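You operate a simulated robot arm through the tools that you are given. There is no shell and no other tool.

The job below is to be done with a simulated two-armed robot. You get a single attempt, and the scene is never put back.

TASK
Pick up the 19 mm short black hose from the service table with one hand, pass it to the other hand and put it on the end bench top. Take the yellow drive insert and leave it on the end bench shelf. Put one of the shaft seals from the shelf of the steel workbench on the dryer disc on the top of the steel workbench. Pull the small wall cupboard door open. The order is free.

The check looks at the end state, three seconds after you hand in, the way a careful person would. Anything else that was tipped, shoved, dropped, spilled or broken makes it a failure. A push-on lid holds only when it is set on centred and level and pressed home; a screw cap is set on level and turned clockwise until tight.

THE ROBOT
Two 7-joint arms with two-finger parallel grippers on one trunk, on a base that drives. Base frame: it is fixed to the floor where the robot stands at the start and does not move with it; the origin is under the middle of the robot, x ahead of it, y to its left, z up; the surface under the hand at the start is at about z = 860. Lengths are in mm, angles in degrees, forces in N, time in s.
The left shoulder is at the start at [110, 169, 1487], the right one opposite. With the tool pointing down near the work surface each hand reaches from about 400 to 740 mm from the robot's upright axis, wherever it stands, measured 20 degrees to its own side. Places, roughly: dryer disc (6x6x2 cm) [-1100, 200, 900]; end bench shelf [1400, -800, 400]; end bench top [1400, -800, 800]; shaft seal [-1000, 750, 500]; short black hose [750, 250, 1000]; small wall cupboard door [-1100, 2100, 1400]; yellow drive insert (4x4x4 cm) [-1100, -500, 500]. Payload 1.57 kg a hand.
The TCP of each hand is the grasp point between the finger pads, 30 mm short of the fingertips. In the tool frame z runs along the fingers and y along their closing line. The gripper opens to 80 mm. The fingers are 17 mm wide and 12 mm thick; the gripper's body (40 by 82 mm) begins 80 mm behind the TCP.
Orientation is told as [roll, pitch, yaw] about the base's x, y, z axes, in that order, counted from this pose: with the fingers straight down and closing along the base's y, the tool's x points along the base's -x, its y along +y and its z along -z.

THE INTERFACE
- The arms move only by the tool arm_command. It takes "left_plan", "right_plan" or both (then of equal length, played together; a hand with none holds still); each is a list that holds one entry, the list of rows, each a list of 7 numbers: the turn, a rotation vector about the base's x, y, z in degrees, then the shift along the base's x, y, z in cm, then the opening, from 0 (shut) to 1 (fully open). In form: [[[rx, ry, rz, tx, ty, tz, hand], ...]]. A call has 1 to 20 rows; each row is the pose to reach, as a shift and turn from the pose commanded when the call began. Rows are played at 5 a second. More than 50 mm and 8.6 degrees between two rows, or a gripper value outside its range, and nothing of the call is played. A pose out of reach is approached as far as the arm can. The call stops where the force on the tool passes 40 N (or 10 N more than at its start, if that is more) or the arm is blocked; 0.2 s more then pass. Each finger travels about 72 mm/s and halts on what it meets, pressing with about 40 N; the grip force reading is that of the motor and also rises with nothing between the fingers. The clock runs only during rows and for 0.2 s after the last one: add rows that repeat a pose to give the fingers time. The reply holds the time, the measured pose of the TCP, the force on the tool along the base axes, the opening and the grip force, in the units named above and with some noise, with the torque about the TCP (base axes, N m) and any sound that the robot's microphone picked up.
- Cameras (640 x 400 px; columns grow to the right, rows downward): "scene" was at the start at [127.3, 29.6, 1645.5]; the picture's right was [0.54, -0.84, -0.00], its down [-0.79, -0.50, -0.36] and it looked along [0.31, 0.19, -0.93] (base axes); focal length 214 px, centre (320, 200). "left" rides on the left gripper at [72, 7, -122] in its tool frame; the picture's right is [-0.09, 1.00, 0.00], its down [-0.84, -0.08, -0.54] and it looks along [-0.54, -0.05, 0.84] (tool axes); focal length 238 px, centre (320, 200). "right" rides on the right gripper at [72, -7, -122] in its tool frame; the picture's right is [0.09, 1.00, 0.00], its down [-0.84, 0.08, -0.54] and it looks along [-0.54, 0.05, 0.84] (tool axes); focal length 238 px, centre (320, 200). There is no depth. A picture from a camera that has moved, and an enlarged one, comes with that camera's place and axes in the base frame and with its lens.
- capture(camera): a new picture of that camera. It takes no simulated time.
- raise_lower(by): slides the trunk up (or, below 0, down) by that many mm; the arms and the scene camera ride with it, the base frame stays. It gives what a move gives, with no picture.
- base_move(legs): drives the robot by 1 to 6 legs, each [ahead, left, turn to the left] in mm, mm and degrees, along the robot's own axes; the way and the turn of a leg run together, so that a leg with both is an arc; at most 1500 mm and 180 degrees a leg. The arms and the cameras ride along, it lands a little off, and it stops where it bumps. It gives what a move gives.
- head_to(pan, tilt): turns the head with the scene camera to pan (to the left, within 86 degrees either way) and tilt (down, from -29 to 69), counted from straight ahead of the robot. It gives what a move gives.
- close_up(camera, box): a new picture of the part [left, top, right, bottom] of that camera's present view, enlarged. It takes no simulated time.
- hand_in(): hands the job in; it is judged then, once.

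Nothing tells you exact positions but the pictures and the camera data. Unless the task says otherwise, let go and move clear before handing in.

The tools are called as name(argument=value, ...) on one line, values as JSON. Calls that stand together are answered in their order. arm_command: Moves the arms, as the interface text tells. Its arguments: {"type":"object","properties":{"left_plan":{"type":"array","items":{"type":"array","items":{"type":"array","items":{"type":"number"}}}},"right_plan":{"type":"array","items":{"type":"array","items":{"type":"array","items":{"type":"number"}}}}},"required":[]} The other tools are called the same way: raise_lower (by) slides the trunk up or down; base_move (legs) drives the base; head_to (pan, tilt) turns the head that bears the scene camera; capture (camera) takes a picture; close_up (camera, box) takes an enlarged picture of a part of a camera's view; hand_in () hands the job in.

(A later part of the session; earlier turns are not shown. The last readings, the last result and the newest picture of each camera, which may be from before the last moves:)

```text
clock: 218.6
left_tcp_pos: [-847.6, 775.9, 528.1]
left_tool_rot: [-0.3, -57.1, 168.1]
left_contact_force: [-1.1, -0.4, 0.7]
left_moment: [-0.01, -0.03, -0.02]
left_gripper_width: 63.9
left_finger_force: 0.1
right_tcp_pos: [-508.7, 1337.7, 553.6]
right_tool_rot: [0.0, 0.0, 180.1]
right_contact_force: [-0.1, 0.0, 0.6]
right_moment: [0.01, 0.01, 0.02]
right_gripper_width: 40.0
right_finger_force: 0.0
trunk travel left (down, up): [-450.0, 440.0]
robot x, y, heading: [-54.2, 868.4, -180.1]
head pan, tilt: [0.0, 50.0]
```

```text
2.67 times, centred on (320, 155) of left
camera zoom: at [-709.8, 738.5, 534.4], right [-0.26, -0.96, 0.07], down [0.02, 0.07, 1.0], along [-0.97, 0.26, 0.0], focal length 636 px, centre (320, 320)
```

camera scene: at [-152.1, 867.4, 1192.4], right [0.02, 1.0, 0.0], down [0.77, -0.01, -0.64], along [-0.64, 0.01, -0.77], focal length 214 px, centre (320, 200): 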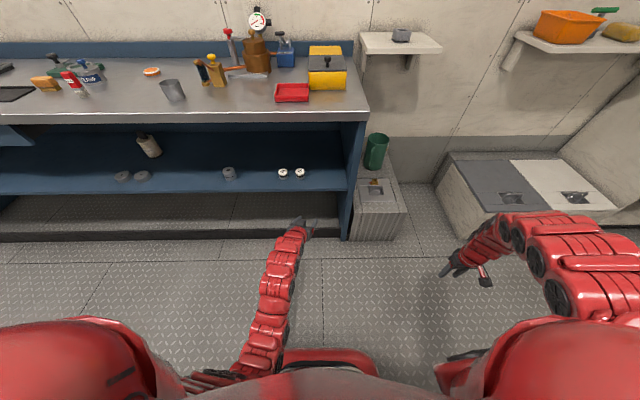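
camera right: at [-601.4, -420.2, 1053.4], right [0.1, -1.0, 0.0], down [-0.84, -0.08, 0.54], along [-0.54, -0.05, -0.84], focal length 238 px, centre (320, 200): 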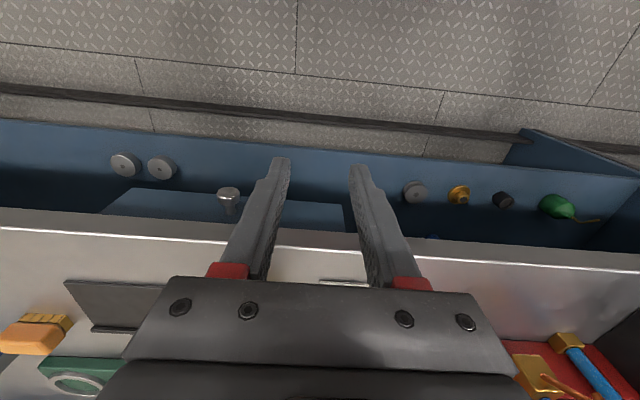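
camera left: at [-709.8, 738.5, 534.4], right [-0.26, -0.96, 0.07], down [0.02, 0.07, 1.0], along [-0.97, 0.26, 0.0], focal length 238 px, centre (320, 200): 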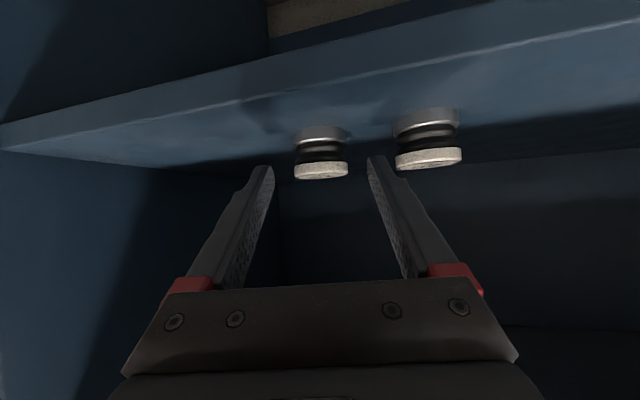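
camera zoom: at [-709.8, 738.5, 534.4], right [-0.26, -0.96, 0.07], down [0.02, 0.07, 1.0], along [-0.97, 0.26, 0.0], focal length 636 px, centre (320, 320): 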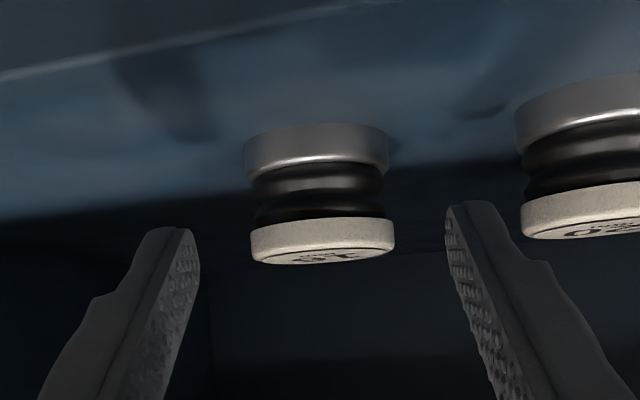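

arm_command(left_plan=[[[0, 0, 0, -1.2, 0.3, -0.8, 0.8], [0, 0, 0, -2.5, 0.55, -1.6, 0.8]]])

close_up(camera="left", box=[200, 80, 440, 230])

close_up(camera="scene", box=[240, 130, 360, 205])

```text
clock: 219.2
left_tcp_pos: [-859.2, 779.9, 520.6]
left_tool_rot: [-0.5, -57.3, 168.0]
left_contact_force: [-0.3, 0.2, 0.3]
left_moment: [-0.03, -0.01, 0.01]
left_gripper_width: 64.1
left_finger_force: 0.0
left hand out of reach, approached as far as the arm can: row 2
right_tcp_pos: [-507.6, 1338.8, 554.6]
right_tool_rot: [0.1, 0.0, 180.0]
right_contact_force: [0.3, -0.3, -0.2]
right_moment: [0.01, -0.01, 0.0]
right_gripper_width: 40.0
right_finger_force: 0.1
trunk travel left (down, up): [-450.0, 440.0]
robot x, y, heading: [-55.0, 866.5, 180.0]
head pan, tilt: [0.0, 50.0]
```

```text
2.67 times, centred on (320, 155) of left
camera zoom: at [-721.3, 741.6, 527.0], right [-0.26, -0.96, 0.07], down [0.02, 0.07, 1.0], along [-0.97, 0.26, 0.0], focal length 636 px, centre (320, 320)
```

zoom: 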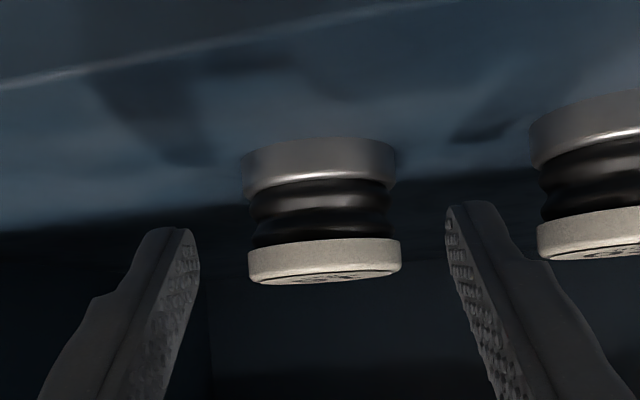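

```text
5.33 times, centred on (300, 168) of scene
camera zoom: at [-212.1, 865.0, 1317.5], right [0.0, 1.0, 0.0], down [0.77, 0.0, -0.64], along [-0.64, 0.0, -0.77], focal length 1144 px, centre (427, 373)
```

zoom: 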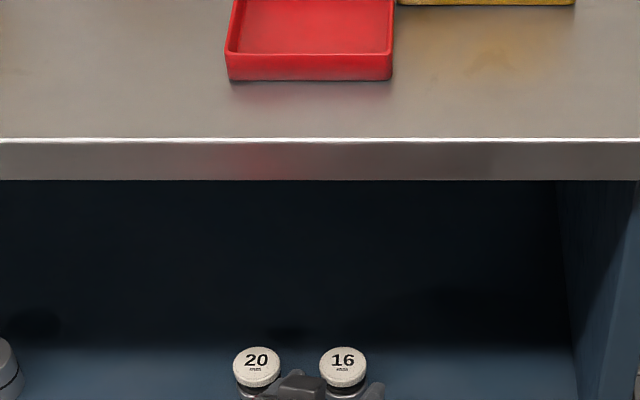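

arm_command(left_plan=[[[0, 0, 0, 1.5, -0.3, 0.3, 0.8], [0, 0, 0, 3, -0.6, 0.5, 0.8]]])

base_move(legs=[[40, 0, 0]])

close_up(camera="left", box=[200, 80, 440, 230])

```text
clock: 219.8
left_tcp_pos: [-829.3, 773.2, 526.1]
left_tool_rot: [-0.6, -57.3, 168.1]
left_contact_force: [0.4, 0.0, -0.2]
left_moment: [-0.02, -0.01, 0.02]
left_gripper_width: 64.1
left_finger_force: 0.1
right_tcp_pos: [-509.1, 1337.7, 555.1]
right_tool_rot: [0.0, 0.1, 180.0]
right_contact_force: [0.3, -0.2, -0.3]
right_moment: [-0.01, 0.07, -0.01]
right_gripper_width: 40.0
right_finger_force: 0.0
trunk travel left (down, up): [-450.0, 440.0]
robot x, y, heading: [-52.1, 866.9, -180.0]
head pan, tilt: [0.0, 50.0]
```

```text
clock: 220.7
left_tcp_pos: [-869.2, 773.5, 524.6]
left_tool_rot: [-0.7, -57.2, 168.2]
left_contact_force: [0.0, 0.1, -0.7]
left_moment: [0.0, 0.0, 0.02]
left_gripper_width: 63.9
left_finger_force: 0.2
right_tcp_pos: [-548.0, 1337.6, 554.3]
right_tool_rot: [0.0, 0.3, 180.0]
right_contact_force: [0.0, -0.2, -0.3]
right_moment: [0.01, -0.05, 0.03]
right_gripper_width: 39.7
right_finger_force: 0.0
trunk travel left (down, up): [-450.0, 440.0]
robot x, y, heading: [-94.3, 866.9, 180.0]
head pan, tilt: [0.0, 50.0]
```

```text
2.67 times, centred on (320, 155) of left
camera zoom: at [-732.2, 736.4, 531.2], right [-0.26, -0.96, 0.07], down [0.02, 0.07, 1.0], along [-0.96, 0.26, 0.0], focal length 636 px, centre (320, 320)
```

zoom: 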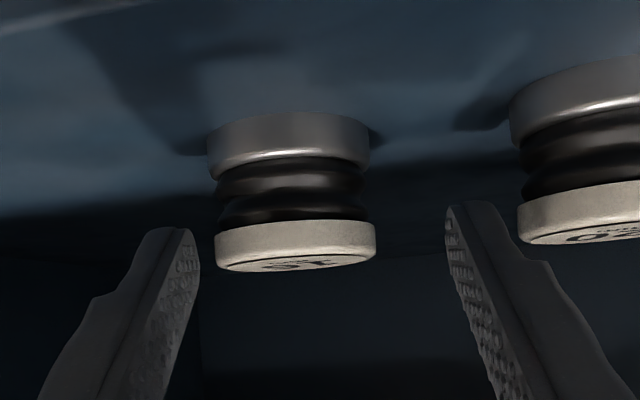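

arm_command(left_plan=[[[0, 0, 0, 0, 0.6, -0.4, 0.8], [0, 0, 0, -0.4, 0.65, -0.9, 0.8], [0, 0, 0, -0.5, 0.65, -1.35, 0.8]]])

close_up(camera="left", box=[200, 80, 440, 230])

```text
clock: 221.5
left_tcp_pos: [-874.7, 780.5, 512.4]
left_tool_rot: [-0.4, -57.3, 168.1]
left_contact_force: [-0.1, 0.3, 0.4]
left_moment: [-0.02, 0.03, 0.0]
left_gripper_width: 64.0
left_finger_force: 0.1
right_tcp_pos: [-549.3, 1339.2, 554.6]
right_tool_rot: [0.1, 0.2, 180.0]
right_contact_force: [-0.1, -1.0, 0.2]
right_moment: [-0.01, 0.02, 0.0]
right_gripper_width: 40.1
right_finger_force: 0.0
trunk travel left (down, up): [-450.0, 440.0]
robot x, y, heading: [-94.0, 864.4, 179.7]
head pan, tilt: [0.0, 50.0]
```

```text
2.67 times, centred on (320, 155) of left
camera zoom: at [-737.0, 742.4, 518.8], right [-0.26, -0.96, 0.07], down [0.02, 0.07, 1.0], along [-0.97, 0.26, 0.0], focal length 636 px, centre (320, 320)
```

zoom: 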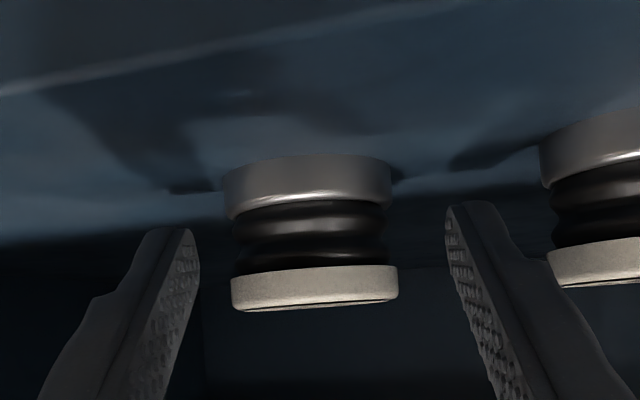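

Well aligned. Closing on the seal.

arm_command(left_plan=[[[0, 0, 0, 0, 0, 0, 0.65], [0, 0, 0, 0, 0, 0, 0.55], [0, 0, 0, 0, 0, 0, 0.2], [0, 0, 0, 0, 0, 0, 0], [0, 0, 0, 0, 0, 0, 0]]])

close_up(camera="left", box=[200, 80, 440, 230])

```text
clock: 222.7
left_tcp_pos: [-874.3, 780.6, 513.3]
left_tool_rot: [-0.5, -57.3, 168.1]
left_contact_force: [-0.3, 0.1, -0.6]
left_moment: [0.0, 0.02, -0.03]
left_gripper_width: 41.6
left_finger_force: 39.9
right_tcp_pos: [-548.4, 1339.1, 554.1]
right_tool_rot: [0.1, 0.1, 180.1]
right_contact_force: [-0.1, -0.8, -0.2]
right_moment: [0.01, 0.01, 0.0]
right_gripper_width: 39.9
right_finger_force: 0.0
trunk travel left (down, up): [-450.0, 440.0]
robot x, y, heading: [-93.5, 861.6, 180.0]
head pan, tilt: [0.0, 50.0]
```

```text
2.67 times, centred on (320, 155) of left
camera zoom: at [-736.6, 742.7, 518.6], right [-0.26, -0.96, 0.07], down [0.02, 0.07, 1.0], along [-0.96, 0.26, 0.0], focal length 636 px, centre (320, 320)
```

zoom: 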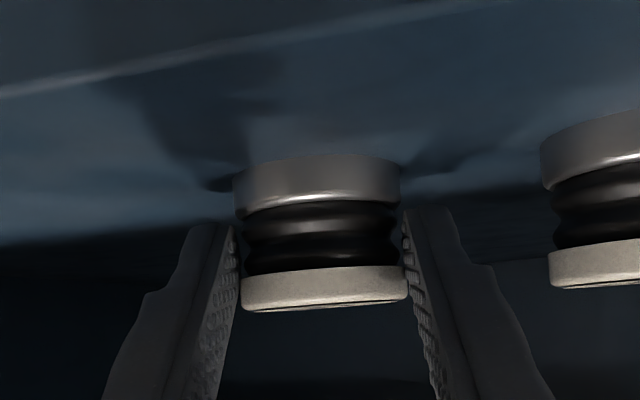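

Gripped at 41.6 mm. Lifting with the trunk and checking it hangs level.

raise_lower(by=30)

close_up(camera="left", box=[200, 80, 440, 230])

close_up(camera="scene", box=[240, 150, 360, 225])

```text
clock: 223.4
left_tcp_pos: [-873.7, 779.7, 541.9]
left_tool_rot: [-0.4, -57.2, 168.0]
left_contact_force: [-0.4, -0.3, -0.6]
left_moment: [0.0, -0.01, -0.01]
left_gripper_width: 41.7
left_finger_force: 39.9
right_tcp_pos: [-549.0, 1338.1, 583.9]
right_tool_rot: [0.1, 0.0, 180.0]
right_contact_force: [-0.9, -0.2, 0.1]
right_moment: [-0.01, -0.02, -0.01]
right_gripper_width: 40.1
right_finger_force: 0.0
trunk travel left (down, up): [-480.0, 410.0]
robot x, y, heading: [-93.1, 865.6, 179.9]
head pan, tilt: [0.0, 50.0]
```

```text
2.67 times, centred on (320, 155) of left
camera zoom: at [-736.7, 742.7, 548.3], right [-0.26, -0.96, 0.07], down [0.02, 0.07, 1.0], along [-0.96, 0.26, 0.0], focal length 636 px, centre (320, 320)
```

zoom: 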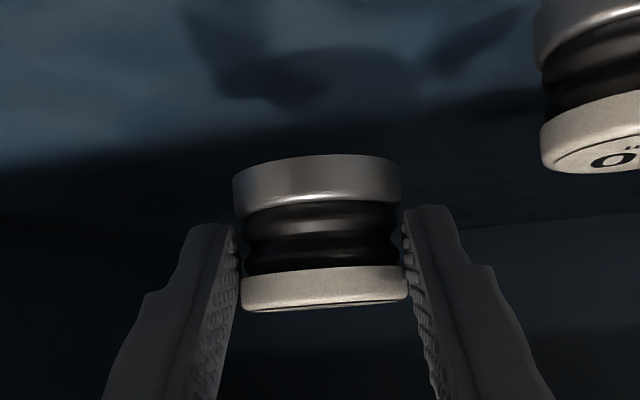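

```text
5.33 times, centred on (300, 188) of scene
camera zoom: at [-252.7, 865.1, 1347.4], right [0.0, 1.0, 0.0], down [0.77, 0.0, -0.64], along [-0.64, 0.0, -0.77], focal length 1144 px, centre (427, 267)
```

zoom: 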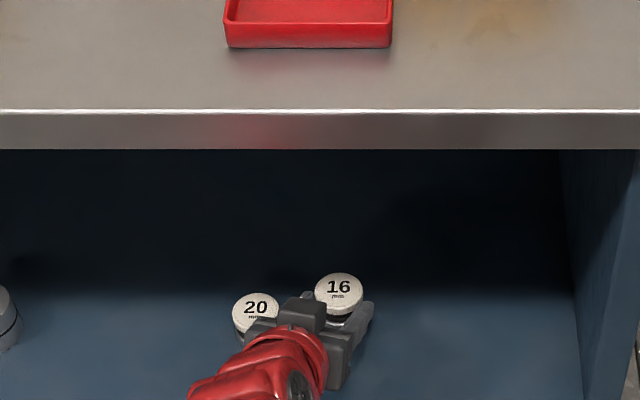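

The "16" seal is held level. Backing out from under the bench, then raising the trunk and moving along to the dryer disc.

arm_command(left_plan=[[[0, 0, 0, 3, -0.5, 1, 0], [0, 0, 0, 7, -1, 2, 0], [0, 0, 0, 11, -1.5, 3, 0], [0, 0, 0, 13, -2, 3, 0]]])

base_move(legs=[[-100, 0, 0]])

raise_lower(by=500)

base_move(legs=[[0, 560, 0]])

capture(camera="scene")

capture(camera="left")

```text
clock: 224.4
left_tcp_pos: [-742.7, 760.6, 570.8]
left_tool_rot: [-0.5, -57.0, 168.1]
left_contact_force: [0.0, -0.2, 0.3]
left_moment: [0.0, -0.03, 0.01]
left_gripper_width: 41.7
left_finger_force: 39.8
right_tcp_pos: [-549.1, 1339.2, 583.7]
right_tool_rot: [0.0, 0.1, 180.0]
right_contact_force: [0.0, -0.3, -0.7]
right_moment: [0.02, 0.01, 0.0]
right_gripper_width: 40.0
right_finger_force: 0.0
trunk travel left (down, up): [-480.0, 410.0]
robot x, y, heading: [-95.7, 864.2, 180.0]
head pan, tilt: [0.0, 50.0]
```

```text
clock: 225.6
left_tcp_pos: [-643.5, 759.8, 571.2]
left_tool_rot: [-0.4, -57.3, 168.2]
left_contact_force: [0.7, -0.1, -0.4]
left_moment: [-0.01, -0.02, -0.03]
left_gripper_width: 41.7
left_finger_force: 39.8
right_tcp_pos: [-447.9, 1338.6, 585.2]
right_tool_rot: [0.2, 0.0, 180.0]
right_contact_force: [0.1, 0.4, 0.4]
right_moment: [0.0, 0.05, -0.01]
right_gripper_width: 40.0
right_finger_force: 0.0
trunk travel left (down, up): [-480.0, 410.0]
robot x, y, heading: [4.6, 863.6, 180.0]
head pan, tilt: [0.0, 50.0]
```

```text
refused: 500 is not a number from -400 to 400
```

```text
clock: 228.8
left_tcp_pos: [-644.9, 198.7, 571.5]
left_tool_rot: [-0.6, -57.2, 168.1]
left_contact_force: [-0.3, -0.2, -0.3]
left_moment: [-0.03, -0.02, 0.02]
left_gripper_width: 41.7
left_finger_force: 39.7
right_tcp_pos: [-449.6, 776.9, 583.5]
right_tool_rot: [0.0, 0.1, 179.9]
right_contact_force: [-0.1, -0.7, -0.2]
right_moment: [0.01, 0.0, -0.01]
right_gripper_width: 39.9
right_finger_force: 0.1
trunk travel left (down, up): [-480.0, 410.0]
robot x, y, heading: [4.6, 305.8, 179.8]
head pan, tilt: [0.0, 50.0]
```

```text
taken
camera scene: at [-152.9, 302.4, 1347.4], right [0.0, 1.0, 0.0], down [0.77, 0.0, -0.64], along [-0.64, 0.0, -0.77], focal length 214 px, centre (320, 200)
```

scene: 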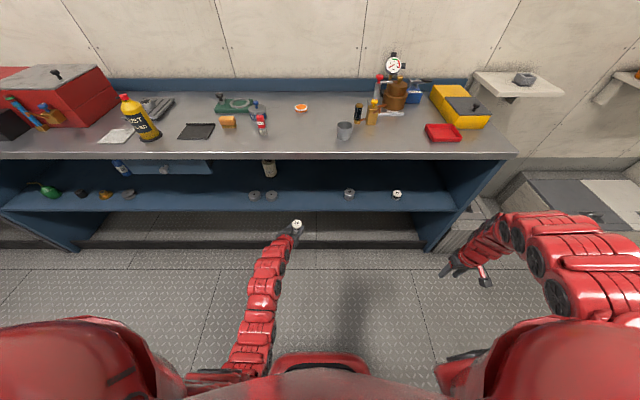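

```text
taken
camera left: at [-507.2, 160.4, 578.0], right [-0.26, -0.96, 0.07], down [0.02, 0.07, 1.0], along [-0.96, 0.26, 0.0], focal length 238 px, centre (320, 200)
```

left: 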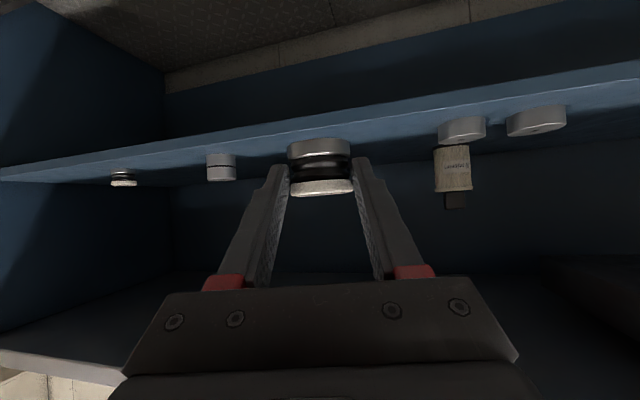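

Seal in hand; the dryer disc is visible straight ahead. Raising the trunk by 370 so the hand comes above the bench.

raise_lower(by=370)

capture(camera="left")

close_up(camera="scene", box=[200, 60, 400, 185])

```text
clock: 232.4
left_tcp_pos: [-645.1, 197.7, 941.7]
left_tool_rot: [-0.5, -57.1, 168.1]
left_contact_force: [-0.2, 0.1, -1.0]
left_moment: [0.0, -0.06, 0.0]
left_gripper_width: 41.7
left_finger_force: 39.9
right_tcp_pos: [-448.2, 777.5, 953.7]
right_tool_rot: [0.0, 0.1, 180.1]
right_contact_force: [-0.3, 0.0, -0.7]
right_moment: [0.03, 0.0, 0.02]
right_gripper_width: 39.9
right_finger_force: 0.1
trunk travel left (down, up): [-850.0, 40.0]
robot x, y, heading: [4.1, 306.4, 180.1]
head pan, tilt: [0.0, 50.0]
```

```text
taken
camera left: at [-507.3, 160.6, 947.9], right [-0.26, -0.96, 0.07], down [0.02, 0.07, 1.0], along [-0.96, 0.26, 0.0], focal length 238 px, centre (320, 200)
```

left: 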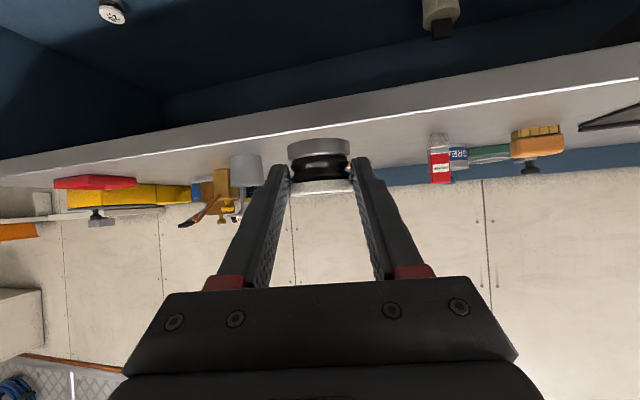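

```text
3.20 times, centred on (300, 122) of scene
camera zoom: at [-153.1, 303.1, 1717.4], right [0.0, 1.0, 0.0], down [0.77, 0.0, -0.64], along [-0.64, 0.0, -0.77], focal length 686 px, centre (384, 448)
```

zoom: 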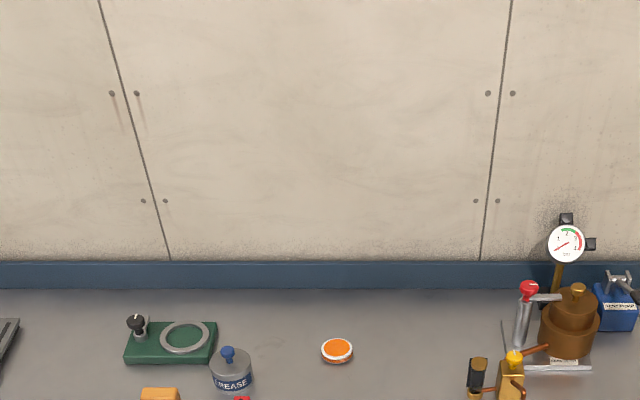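

close_up(camera="scene", box=[285, 155, 325, 180])

close_up(camera="scene", box=[240, 140, 400, 240])

```text
16.00 times, centred on (305, 168) of scene
camera zoom: at [-153.1, 303.1, 1717.4], right [0.0, 1.0, 0.0], down [0.77, 0.0, -0.64], along [-0.64, 0.0, -0.77], focal length 3432 px, centre (560, 720)
```

zoom: 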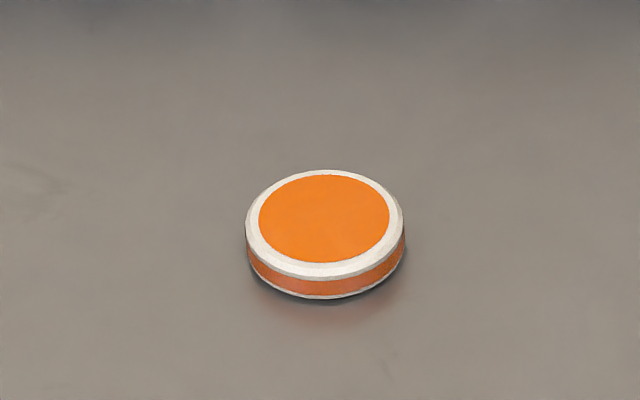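

```text
4.00 times, centred on (320, 190) of scene
camera zoom: at [-153.1, 303.1, 1717.4], right [0.0, 1.0, 0.0], down [0.77, 0.0, -0.64], along [-0.64, 0.0, -0.77], focal length 858 px, centre (320, 240)
```

zoom: 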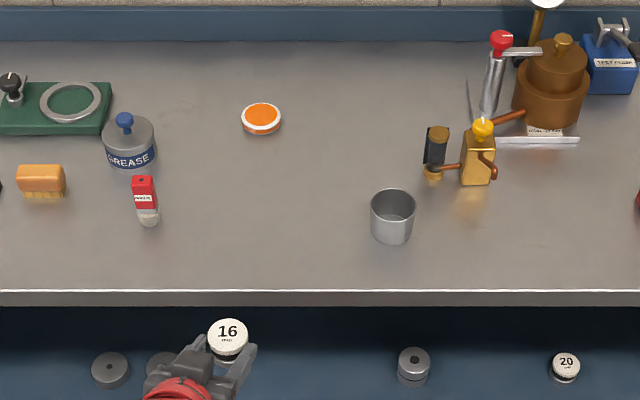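

capture(camera="right")

close_up(camera="left", box=[240, 70, 400, 170])

```text
taken
camera right: at [-377.3, 783.6, 1076.2], right [0.09, -1.0, 0.0], down [-0.84, -0.08, 0.54], along [-0.54, -0.05, -0.84], focal length 238 px, centre (320, 200)
```

right: 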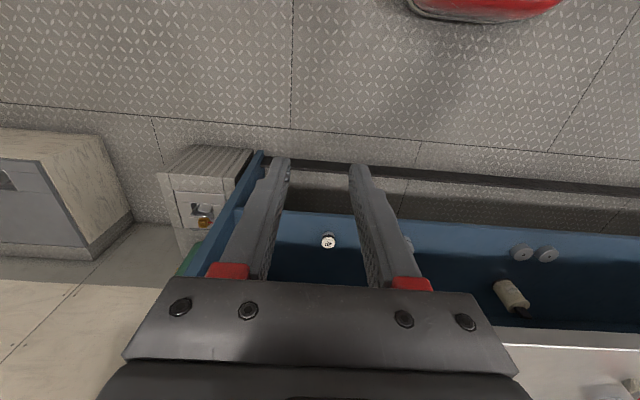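

```text
4.00 times, centred on (320, 120) of left
camera zoom: at [-507.3, 160.6, 947.9], right [-0.26, -0.96, 0.07], down [0.02, 0.07, 1.0], along [-0.96, 0.26, 0.0], focal length 953 px, centre (320, 520)
```

zoom: 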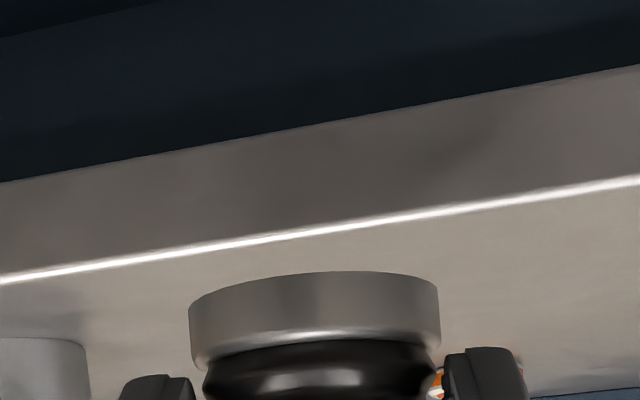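

The bench top is at z ≈ 860 (edge x ≈ -784); the dryer disc's flat top is at about [-1092, 217, 871]. I shift the hand right and up, then drive forward so it passes between the red bottle and the cup.

arm_command(left_plan=[[[0, 0, 0, 0, 3, 1.5, 0], [0, 0, 0, 0, 6, 3, 0]]])

base_move(legs=[[0, 50, 0], [270, 0, 0]])

capture(camera="scene")

capture(camera="left")

```text
clock: 233.0
left_tcp_pos: [-643.3, 259.1, 970.7]
left_tool_rot: [-0.4, -57.2, 168.0]
left_contact_force: [-0.2, -0.1, -0.8]
left_moment: [0.0, 0.02, 0.03]
left_gripper_width: 41.8
left_finger_force: 39.7
right_tcp_pos: [-449.7, 777.3, 954.3]
right_tool_rot: [0.1, 0.0, 179.9]
right_contact_force: [-0.5, -0.7, -0.4]
right_moment: [-0.04, 0.01, -0.01]
right_gripper_width: 40.1
right_finger_force: 0.0
trunk travel left (down, up): [-850.0, 40.0]
robot x, y, heading: [5.3, 300.7, 180.2]
head pan, tilt: [0.0, 50.0]
```

```text
clock: 235.4
left_tcp_pos: [-916.9, 210.7, 971.9]
left_tool_rot: [-0.6, -57.2, 167.8]
left_contact_force: [-0.2, -0.1, -1.3]
left_moment: [0.0, -0.02, -0.01]
left_gripper_width: 41.5
left_finger_force: 40.7
right_tcp_pos: [-720.9, 728.9, 954.4]
right_tool_rot: [0.2, 0.1, 179.7]
right_contact_force: [-0.4, 0.2, -0.2]
right_moment: [-0.03, -0.03, -0.03]
right_gripper_width: 40.1
right_finger_force: 0.0
trunk travel left (down, up): [-850.0, 40.0]
robot x, y, heading: [-268.5, 254.0, 179.8]
head pan, tilt: [0.0, 50.0]
```

```text
taken
camera scene: at [-424.7, 254.3, 1717.6], right [0.0, 1.0, 0.0], down [0.77, 0.0, -0.64], along [-0.64, 0.0, -0.77], focal length 214 px, centre (320, 200)
```

scene: 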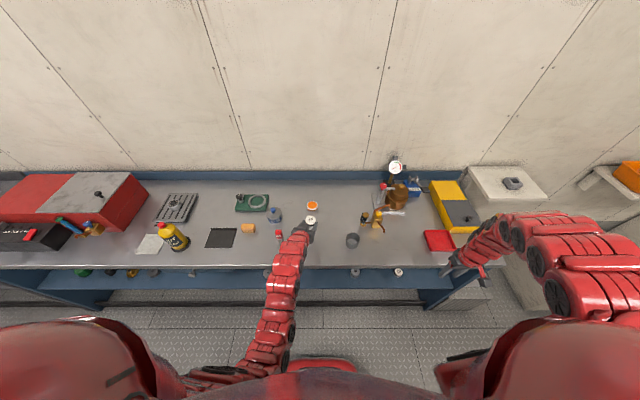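

```text
taken
camera left: at [-779.4, 172.7, 978.1], right [-0.26, -0.96, 0.07], down [0.02, 0.07, 1.0], along [-0.96, 0.27, 0.0], focal length 238 px, centre (320, 200)
```

left: 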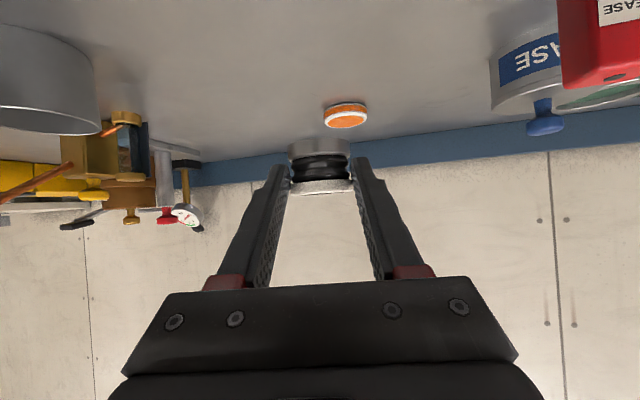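

The disc is confirmed at about [-1094, 216, 871]. Extending the arm until the seal is above it.

arm_command(left_plan=[[[0, 0, 0, -4, 0.1, 0, 0], [0, 0, 0, -8, 0.2, -0.3, 0], [0, 0, 0, -12, 0.3, -0.5, 0], [0, 0, 0, -15, 0.4, -0.7, 0]]])

capture(camera="left")

close_up(camera="scene", box=[272, 180, 352, 230])

```text
clock: 236.4
left_tcp_pos: [-1069.0, 214.1, 963.1]
left_tool_rot: [-0.7, -57.1, 168.0]
left_contact_force: [-0.4, -0.4, -0.4]
left_moment: [-0.02, -0.05, 0.0]
left_gripper_width: 41.7
left_finger_force: 40.6
right_tcp_pos: [-721.8, 728.9, 954.1]
right_tool_rot: [0.1, 0.2, 179.7]
right_contact_force: [-0.6, -0.5, -0.4]
right_moment: [0.0, -0.02, -0.01]
right_gripper_width: 40.1
right_finger_force: 0.1
trunk travel left (down, up): [-850.0, 40.0]
robot x, y, heading: [-266.9, 251.7, 180.0]
head pan, tilt: [0.0, 50.0]
```

```text
taken
camera left: at [-931.1, 177.0, 970.1], right [-0.26, -0.96, 0.07], down [0.02, 0.07, 1.0], along [-0.96, 0.27, 0.0], focal length 238 px, centre (320, 200)
```

left: 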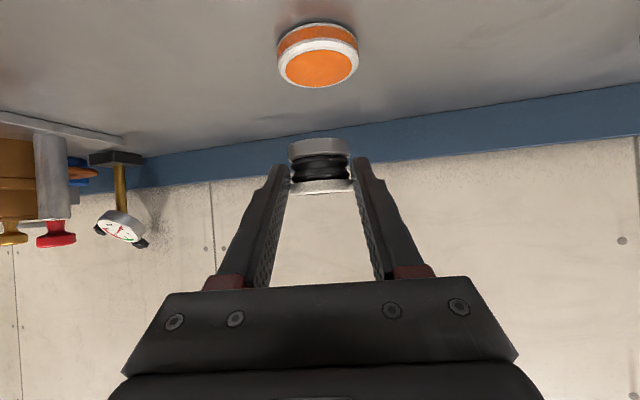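

```text
8.00 times, centred on (312, 205) of scene
camera zoom: at [-427.1, 254.1, 1717.3], right [0.0, 1.0, 0.0], down [0.77, 0.0, -0.64], along [-0.64, 0.0, -0.77], focal length 1716 px, centre (384, 160)
```

zoom: 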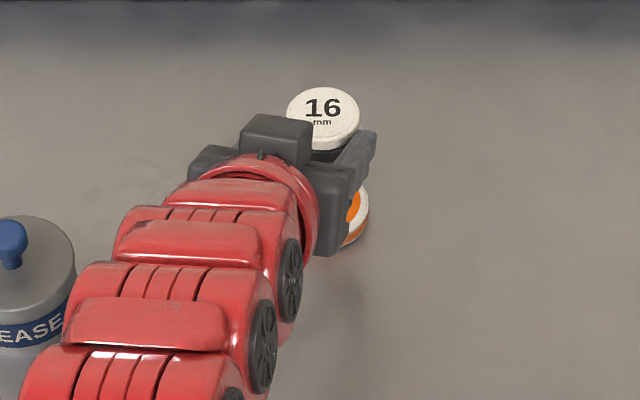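

The seal is about 9 mm short of the disc centre; I'll move forward 10 mm and check.

arm_command(left_plan=[[[0, 0, 0, -0.5, 0, 0, 0], [0, 0, 0, -1, 0, 0, 0]]])

raise_lower(by=-40)

capture(camera="left")

close_up(camera="scene", box=[272, 180, 352, 230])

```text
clock: 237.0
left_tcp_pos: [-1078.4, 215.2, 963.8]
left_tool_rot: [-0.5, -57.3, 167.9]
left_contact_force: [-0.5, -0.3, -1.2]
left_moment: [-0.02, 0.0, -0.02]
left_gripper_width: 41.8
left_finger_force: 40.3
right_tcp_pos: [-721.8, 728.4, 955.3]
right_tool_rot: [0.1, 0.0, 179.8]
right_contact_force: [0.0, -0.1, -0.6]
right_moment: [0.0, -0.02, 0.0]
right_gripper_width: 40.1
right_finger_force: 0.0
trunk travel left (down, up): [-850.0, 40.0]
robot x, y, heading: [-269.8, 252.9, 179.7]
head pan, tilt: [0.0, 50.0]
```

```text
clock: 237.8
left_tcp_pos: [-1077.7, 214.4, 923.9]
left_tool_rot: [-0.5, -57.1, 168.0]
left_contact_force: [0.5, 0.1, -0.7]
left_moment: [-0.03, 0.01, -0.02]
left_gripper_width: 41.8
left_finger_force: 40.6
right_tcp_pos: [-719.0, 728.5, 914.9]
right_tool_rot: [0.0, 0.2, 179.8]
right_contact_force: [0.3, 0.3, -0.3]
right_moment: [0.03, -0.01, 0.03]
right_gripper_width: 40.0
right_finger_force: 0.0
trunk travel left (down, up): [-810.0, 80.0]
robot x, y, heading: [-268.5, 256.6, 179.5]
head pan, tilt: [0.0, 50.0]
```

```text
taken
camera left: at [-939.7, 176.9, 931.0], right [-0.26, -0.96, 0.07], down [0.02, 0.07, 1.0], along [-0.96, 0.27, 0.0], focal length 238 px, centre (320, 200)
```

left: 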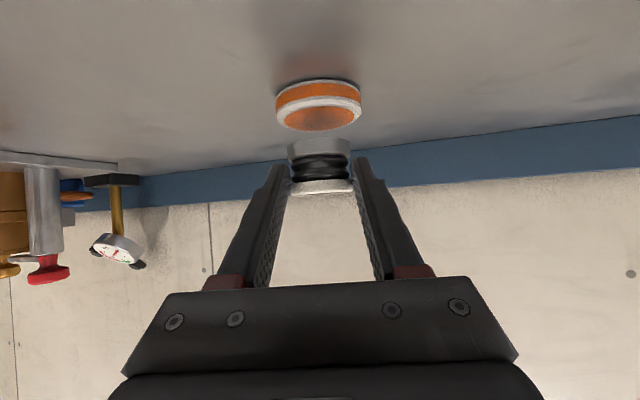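

```text
8.00 times, centred on (312, 205) of scene
camera zoom: at [-425.3, 253.8, 1677.5], right [0.0, 1.0, 0.0], down [0.77, 0.0, -0.64], along [-0.64, 0.0, -0.77], focal length 1716 px, centre (384, 160)
```

zoom: 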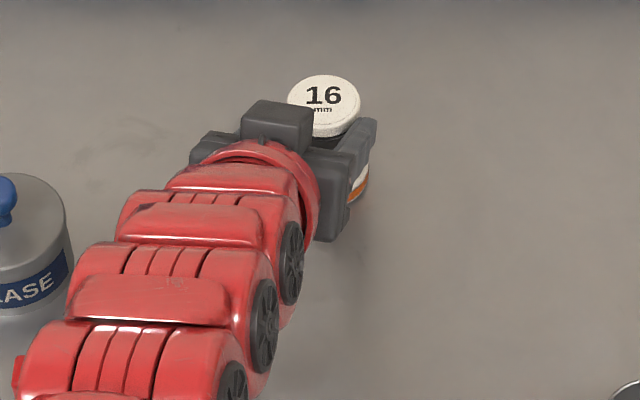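

close_up(camera="left", box=[240, 60, 400, 210])

```text
2.67 times, centred on (320, 135) of left
camera zoom: at [-939.7, 176.9, 931.0], right [-0.26, -0.96, 0.07], down [0.02, 0.07, 1.0], along [-0.96, 0.27, 0.0], focal length 636 px, centre (320, 373)
```

zoom: 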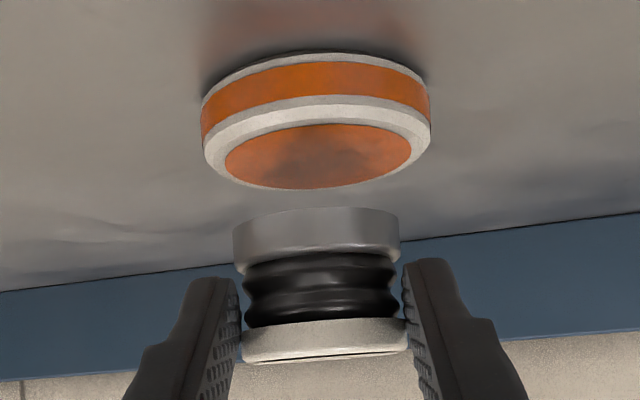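

raise_lower(by=-12)

close_up(camera="left", box=[240, 60, 400, 210])

```text
clock: 238.4
left_tcp_pos: [-1077.2, 214.1, 911.7]
left_tool_rot: [-0.6, -57.2, 167.8]
left_contact_force: [-0.3, -0.1, -1.4]
left_moment: [0.03, -0.01, 0.0]
left_gripper_width: 41.5
left_finger_force: 39.3
right_tcp_pos: [-720.5, 728.7, 902.7]
right_tool_rot: [0.1, 0.1, 179.8]
right_contact_force: [0.3, 0.3, 1.1]
right_moment: [0.02, 0.0, -0.02]
right_gripper_width: 39.9
right_finger_force: 0.0
trunk travel left (down, up): [-798.0, 92.0]
robot x, y, heading: [-266.6, 255.3, 179.7]
head pan, tilt: [0.0, 50.0]
```

```text
2.67 times, centred on (320, 135) of left
camera zoom: at [-940.0, 177.0, 918.8], right [-0.26, -0.96, 0.07], down [0.02, 0.07, 1.0], along [-0.96, 0.27, 0.0], focal length 636 px, centre (320, 373)
```

zoom: 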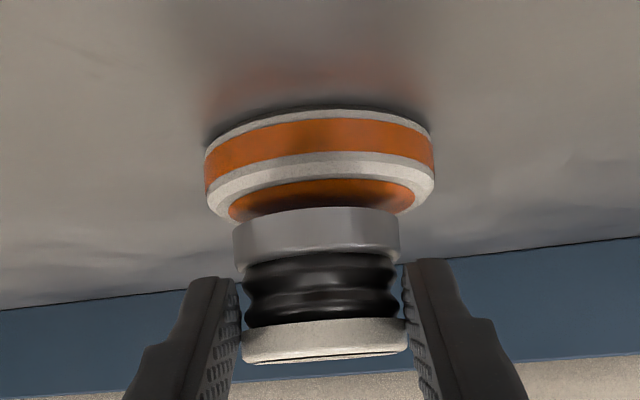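

arm_command(left_plan=[[[0, 0, 0, -0.3, 0, 0, 0], [0, 0, 0, -0.6, 0, 0, 0]]])

raise_lower(by=-6)

close_up(camera="left", box=[240, 60, 400, 210])

```text
clock: 239.1
left_tcp_pos: [-1082.0, 214.9, 911.7]
left_tool_rot: [-0.5, -57.1, 167.9]
left_contact_force: [-0.4, -0.5, -0.4]
left_moment: [-0.03, 0.0, -0.01]
left_gripper_width: 41.7
left_finger_force: 39.5
right_tcp_pos: [-720.7, 727.6, 903.0]
right_tool_rot: [0.1, 0.1, 179.9]
right_contact_force: [-0.3, -0.5, -0.2]
right_moment: [0.02, 0.03, 0.05]
right_gripper_width: 40.1
right_finger_force: 0.1
trunk travel left (down, up): [-798.0, 92.0]
robot x, y, heading: [-269.6, 254.7, 179.8]
head pan, tilt: [0.0, 50.0]
```

```text
clock: 239.6
left_tcp_pos: [-1083.6, 215.0, 906.7]
left_tool_rot: [-0.4, -57.2, 167.9]
left_contact_force: [-0.4, -0.7, 3.8]
left_moment: [-0.06, 0.14, 0.01]
left_gripper_width: 41.6
left_finger_force: 40.3
right_tcp_pos: [-719.7, 728.7, 897.4]
right_tool_rot: [0.1, 0.1, 179.7]
right_contact_force: [-0.2, 0.4, -0.5]
right_moment: [0.0, 0.0, -0.01]
right_gripper_width: 39.9
right_finger_force: 0.1
trunk travel left (down, up): [-792.0, 98.0]
robot x, y, heading: [-268.1, 257.5, 179.7]
head pan, tilt: [0.0, 50.0]
```

```text
2.67 times, centred on (320, 135) of left
camera zoom: at [-946.0, 176.8, 913.7], right [-0.26, -0.96, 0.07], down [0.02, 0.07, 1.0], along [-0.96, 0.27, 0.0], focal length 636 px, centre (320, 373)
```

zoom: 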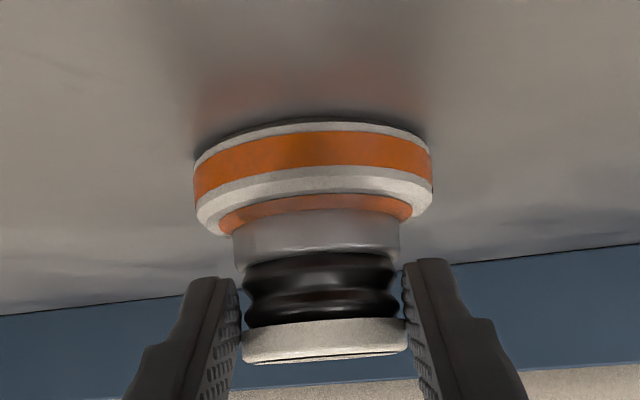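

close_up(camera="left", box=[280, 100, 360, 150])

close_up(camera="scene", box=[290, 180, 340, 211])

```text
8.00 times, centred on (320, 125) of left
camera zoom: at [-946.0, 176.8, 913.7], right [-0.26, -0.96, 0.07], down [0.02, 0.07, 1.0], along [-0.96, 0.27, 0.0], focal length 1907 px, centre (320, 800)
```

zoom: 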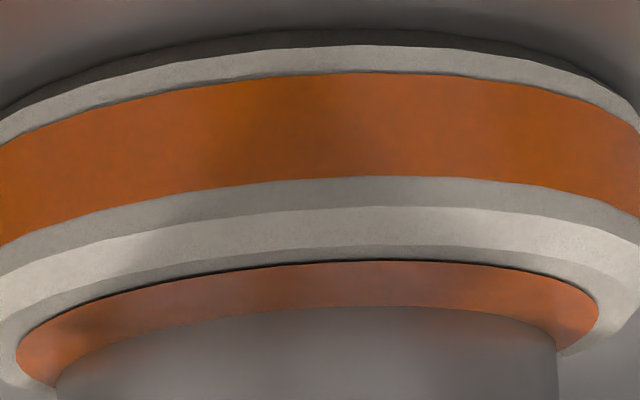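

```text
12.80 times, centred on (315, 196) of scene
camera zoom: at [-425.2, 254.0, 1659.6], right [0.0, 1.0, 0.0], down [0.77, 0.0, -0.64], along [-0.64, 0.0, -0.77], focal length 2745 px, centre (384, 258)
```

zoom: 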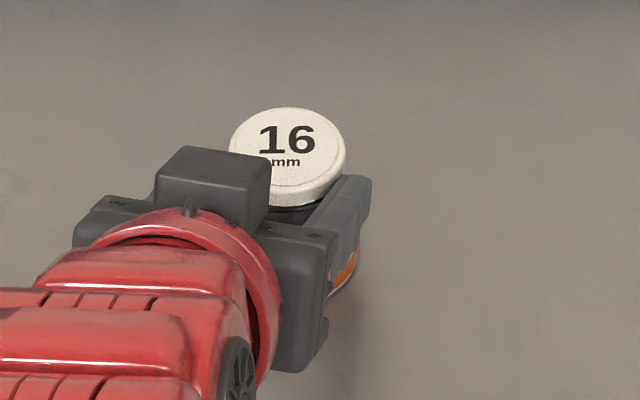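

Contact at 3.8 N with the seal centred on the disc within a few mm. Pressing 1 mm further, then releasing.

raise_lower(by=-1)

arm_command(left_plan=[[[0, 0, 0, 0, 0, 0, 0.54], [0, 0, 0, 0, 0, 0, 0.58], [0, 0, 0, 0, 0, 0, 0.65], [0, 0, 0, 0, 0, 0, 0.75], [0, 0, 0, 0, 0, 0, 0.8]]])

close_up(camera="left", box=[240, 60, 400, 210])

```text
clock: 240.1
left_tcp_pos: [-1083.8, 214.9, 907.2]
left_tool_rot: [-0.5, -57.3, 167.9]
left_contact_force: [-1.3, -0.6, 8.0]
left_moment: [-0.01, 0.29, -0.01]
left_gripper_width: 41.7
left_finger_force: 39.9
right_tcp_pos: [-719.8, 729.1, 897.1]
right_tool_rot: [0.1, 0.0, 179.8]
right_contact_force: [-0.3, 0.4, 0.6]
right_moment: [-0.02, -0.02, -0.01]
right_gripper_width: 40.1
right_finger_force: 0.1
trunk travel left (down, up): [-791.0, 99.0]
robot x, y, heading: [-267.6, 250.6, 179.9]
head pan, tilt: [0.0, 50.0]
```

```text
clock: 241.3
left_tcp_pos: [-1083.8, 214.4, 906.1]
left_tool_rot: [-0.6, -57.2, 167.9]
left_contact_force: [0.0, 0.1, 0.4]
left_moment: [0.0, 0.01, -0.01]
left_gripper_width: 63.9
left_finger_force: 0.1
right_tcp_pos: [-721.0, 729.0, 895.7]
right_tool_rot: [0.1, 0.2, 179.8]
right_contact_force: [-0.1, -0.1, 0.2]
right_moment: [0.0, 0.01, 0.02]
right_gripper_width: 40.1
right_finger_force: 0.1
trunk travel left (down, up): [-791.0, 99.0]
robot x, y, heading: [-268.7, 252.9, 179.6]
head pan, tilt: [0.0, 50.0]
```

```text
2.67 times, centred on (320, 135) of left
camera zoom: at [-945.9, 176.8, 911.7], right [-0.26, -0.96, 0.07], down [0.02, 0.07, 1.0], along [-0.96, 0.27, 0.0], focal length 636 px, centre (320, 373)
```

zoom: 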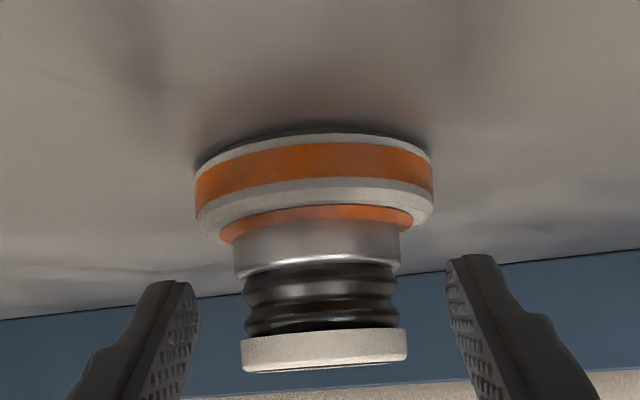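

The seal rests on the dryer disc. Withdrawing the hand along the finger direction.

arm_command(left_plan=[[[0, 0, 0, 1.6, -0.35, 1.1, 0.8], [0, 0, 0, 3.3, -0.7, 2.2, 0.8], [0, 0, 0, 6.5, -1.4, 4.2, 0.8], [0, 0, 0, 10, -2, 6, 0.8], [0, 0, 0, 14, -2.6, 7, 0.8]]])

capture(camera="left")

close_up(camera="scene", box=[272, 170, 352, 220])

```text
clock: 242.5
left_tcp_pos: [-942.8, 188.8, 976.4]
left_tool_rot: [-0.6, -57.1, 168.1]
left_contact_force: [0.1, 0.1, 0.2]
left_moment: [0.01, 0.01, 0.01]
left_gripper_width: 64.1
left_finger_force: 0.0
right_tcp_pos: [-720.4, 727.8, 895.2]
right_tool_rot: [0.1, 0.1, 179.9]
right_contact_force: [-0.8, -0.2, -0.2]
right_moment: [0.0, 0.03, 0.0]
right_gripper_width: 40.1
right_finger_force: 0.0
trunk travel left (down, up): [-791.0, 99.0]
robot x, y, heading: [-268.5, 255.1, 179.9]
head pan, tilt: [0.0, 50.0]
```

```text
taken
camera left: at [-804.9, 150.8, 982.6], right [-0.26, -0.96, 0.07], down [0.02, 0.07, 1.0], along [-0.96, 0.27, 0.0], focal length 238 px, centre (320, 200)
```

left: 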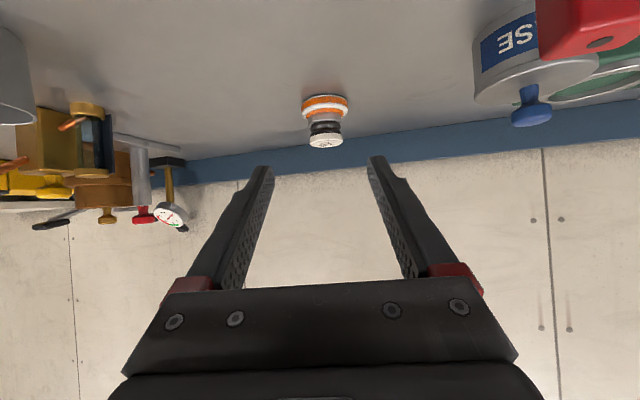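

```text
8.00 times, centred on (312, 195) of scene
camera zoom: at [-424.2, 253.7, 1658.6], right [0.0, 1.0, 0.0], down [0.77, 0.0, -0.64], along [-0.64, 0.0, -0.77], focal length 1716 px, centre (384, 240)
```

zoom: 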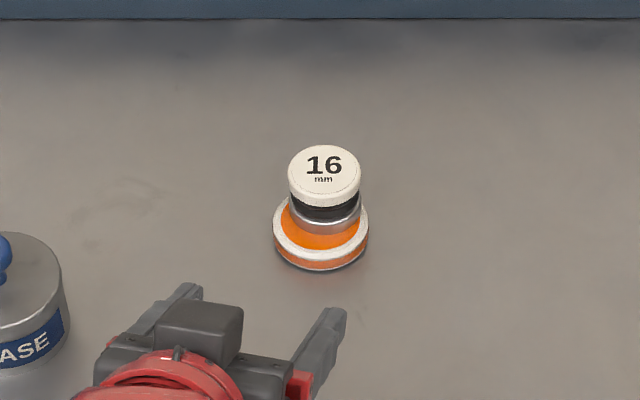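

The seal stands on the dryer disc. Now backing out and heading for the wall cupboard at about [-1100, 2100, 1400].

base_move(legs=[[-270, 0, 0]])

head_to(pan=-45, tilt=20)

capture(camera="scene")

close_up(camera="scene", box=[220, 120, 460, 270])

```text
clock: 244.4
left_tcp_pos: [-669.4, 186.6, 975.7]
left_tool_rot: [-0.5, -57.3, 168.1]
left_contact_force: [-0.5, 0.7, 0.5]
left_moment: [-0.05, -0.01, 0.01]
left_gripper_width: 64.2
left_finger_force: 0.0
right_tcp_pos: [-447.8, 726.3, 895.8]
right_tool_rot: [0.1, 0.1, 180.0]
right_contact_force: [0.4, -0.3, -0.3]
right_moment: [0.01, 0.01, -0.01]
right_gripper_width: 40.3
right_finger_force: 0.0
trunk travel left (down, up): [-791.0, 99.0]
robot x, y, heading: [5.5, 253.8, 180.2]
head pan, tilt: [0.0, 50.0]
```

```text
clock: 245.6
left_tcp_pos: [-669.3, 186.6, 976.5]
left_tool_rot: [-0.4, -57.2, 168.0]
left_contact_force: [0.0, -0.2, 0.6]
left_moment: [0.0, 0.02, -0.02]
left_gripper_width: 64.0
left_finger_force: 0.0
right_tcp_pos: [-448.2, 726.7, 895.7]
right_tool_rot: [0.1, 0.1, 180.0]
right_contact_force: [0.2, 0.0, -0.1]
right_moment: [-0.02, 0.05, 0.03]
right_gripper_width: 40.0
right_finger_force: 0.1
trunk travel left (down, up): [-791.0, 99.0]
robot x, y, heading: [8.3, 250.6, 180.0]
head pan, tilt: [-45.0, 20.0]
```

```text
taken
camera scene: at [-140.4, 319.0, 1704.0], right [0.71, 0.71, 0.0], down [0.24, -0.24, -0.94], along [-0.66, 0.66, -0.34], focal length 214 px, centre (320, 200)
```

scene: 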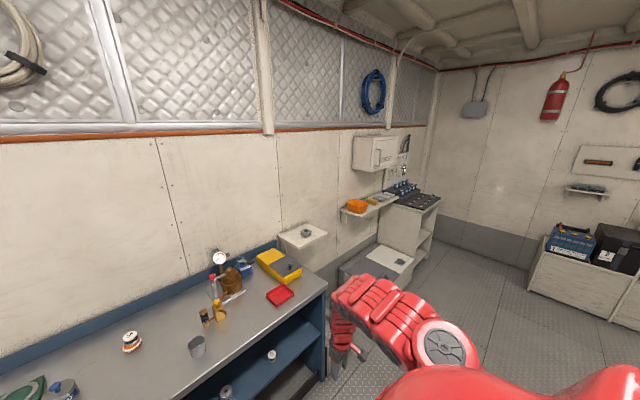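

```text
2.67 times, centred on (340, 195) of scene
camera zoom: at [-140.4, 319.0, 1704.0], right [0.71, 0.71, 0.0], down [0.24, -0.24, -0.94], along [-0.66, 0.66, -0.34], focal length 572 px, centre (267, 213)
```

zoom: 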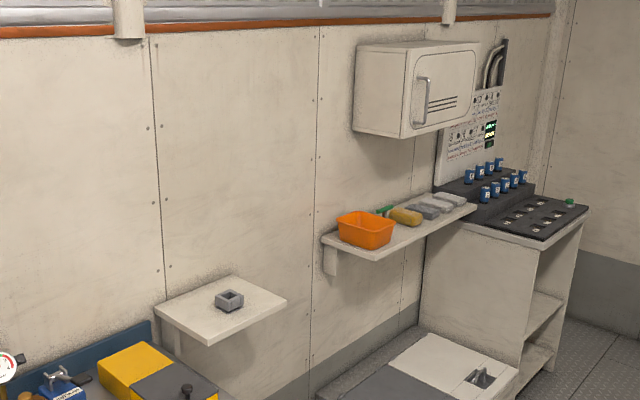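

The seal and disc look fine. The cupboard has a vertical bar handle on its left (robot-side) edge at roughly [-1035, 1890, 1435], hinged on the right. I'll strafe closer and look again.

base_move(legs=[[0, -1300, 0]])

head_to(pan=-10, tilt=20)

capture(camera="scene")

close_up(camera="scene", box=[300, 100, 500, 225])

```text
clock: 252.1
left_tcp_pos: [-669.6, 1477.9, 975.0]
left_tool_rot: [-0.5, -57.2, 168.1]
left_contact_force: [-0.5, -0.7, 0.2]
left_moment: [0.0, 0.0, 0.02]
left_gripper_width: 64.0
left_finger_force: 0.0
right_tcp_pos: [-447.1, 2017.1, 894.7]
right_tool_rot: [0.1, 0.1, 180.0]
right_contact_force: [-0.3, -0.8, -1.0]
right_moment: [-0.02, 0.01, 0.01]
right_gripper_width: 40.2
right_finger_force: 0.1
trunk travel left (down, up): [-791.0, 99.0]
robot x, y, heading: [3.1, 1543.5, -180.3]
head pan, tilt: [-45.0, 20.0]
```

```text
clock: 253.1
left_tcp_pos: [-669.1, 1476.4, 975.5]
left_tool_rot: [-0.5, -57.2, 168.2]
left_contact_force: [0.9, 0.1, 0.5]
left_moment: [0.0, -0.02, 0.0]
left_gripper_width: 64.1
left_finger_force: 0.0
right_tcp_pos: [-447.8, 2017.8, 896.4]
right_tool_rot: [0.2, 0.1, 180.1]
right_contact_force: [-0.4, -0.7, -0.4]
right_moment: [-0.01, 0.02, 0.0]
right_gripper_width: 40.0
right_finger_force: 0.1
trunk travel left (down, up): [-791.0, 99.0]
robot x, y, heading: [6.7, 1543.5, -180.0]
head pan, tilt: [-10.0, 20.0]
```

```text
taken
camera scene: at [-166.1, 1560.4, 1704.0], right [0.17, 0.98, 0.0], down [0.34, -0.06, -0.94], along [-0.93, 0.16, -0.34], focal length 214 px, centre (320, 200)
```

scene: 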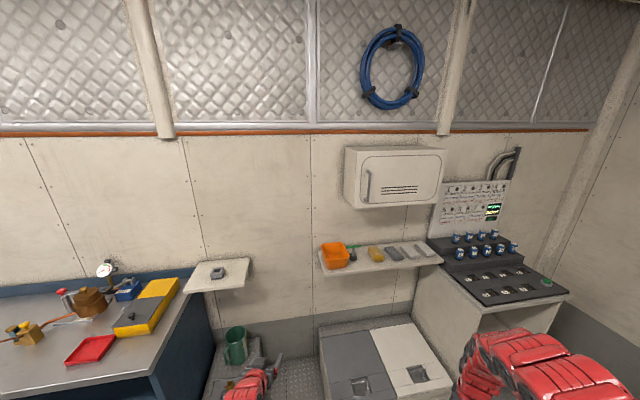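

```text
3.20 times, centred on (400, 162) of scene
camera zoom: at [-166.1, 1560.4, 1704.0], right [0.17, 0.98, 0.0], down [0.34, -0.06, -0.94], along [-0.93, 0.16, -0.34], focal length 686 px, centre (64, 320)
```

zoom: 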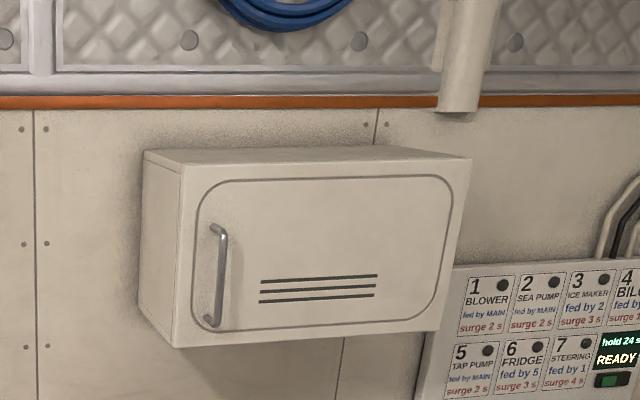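

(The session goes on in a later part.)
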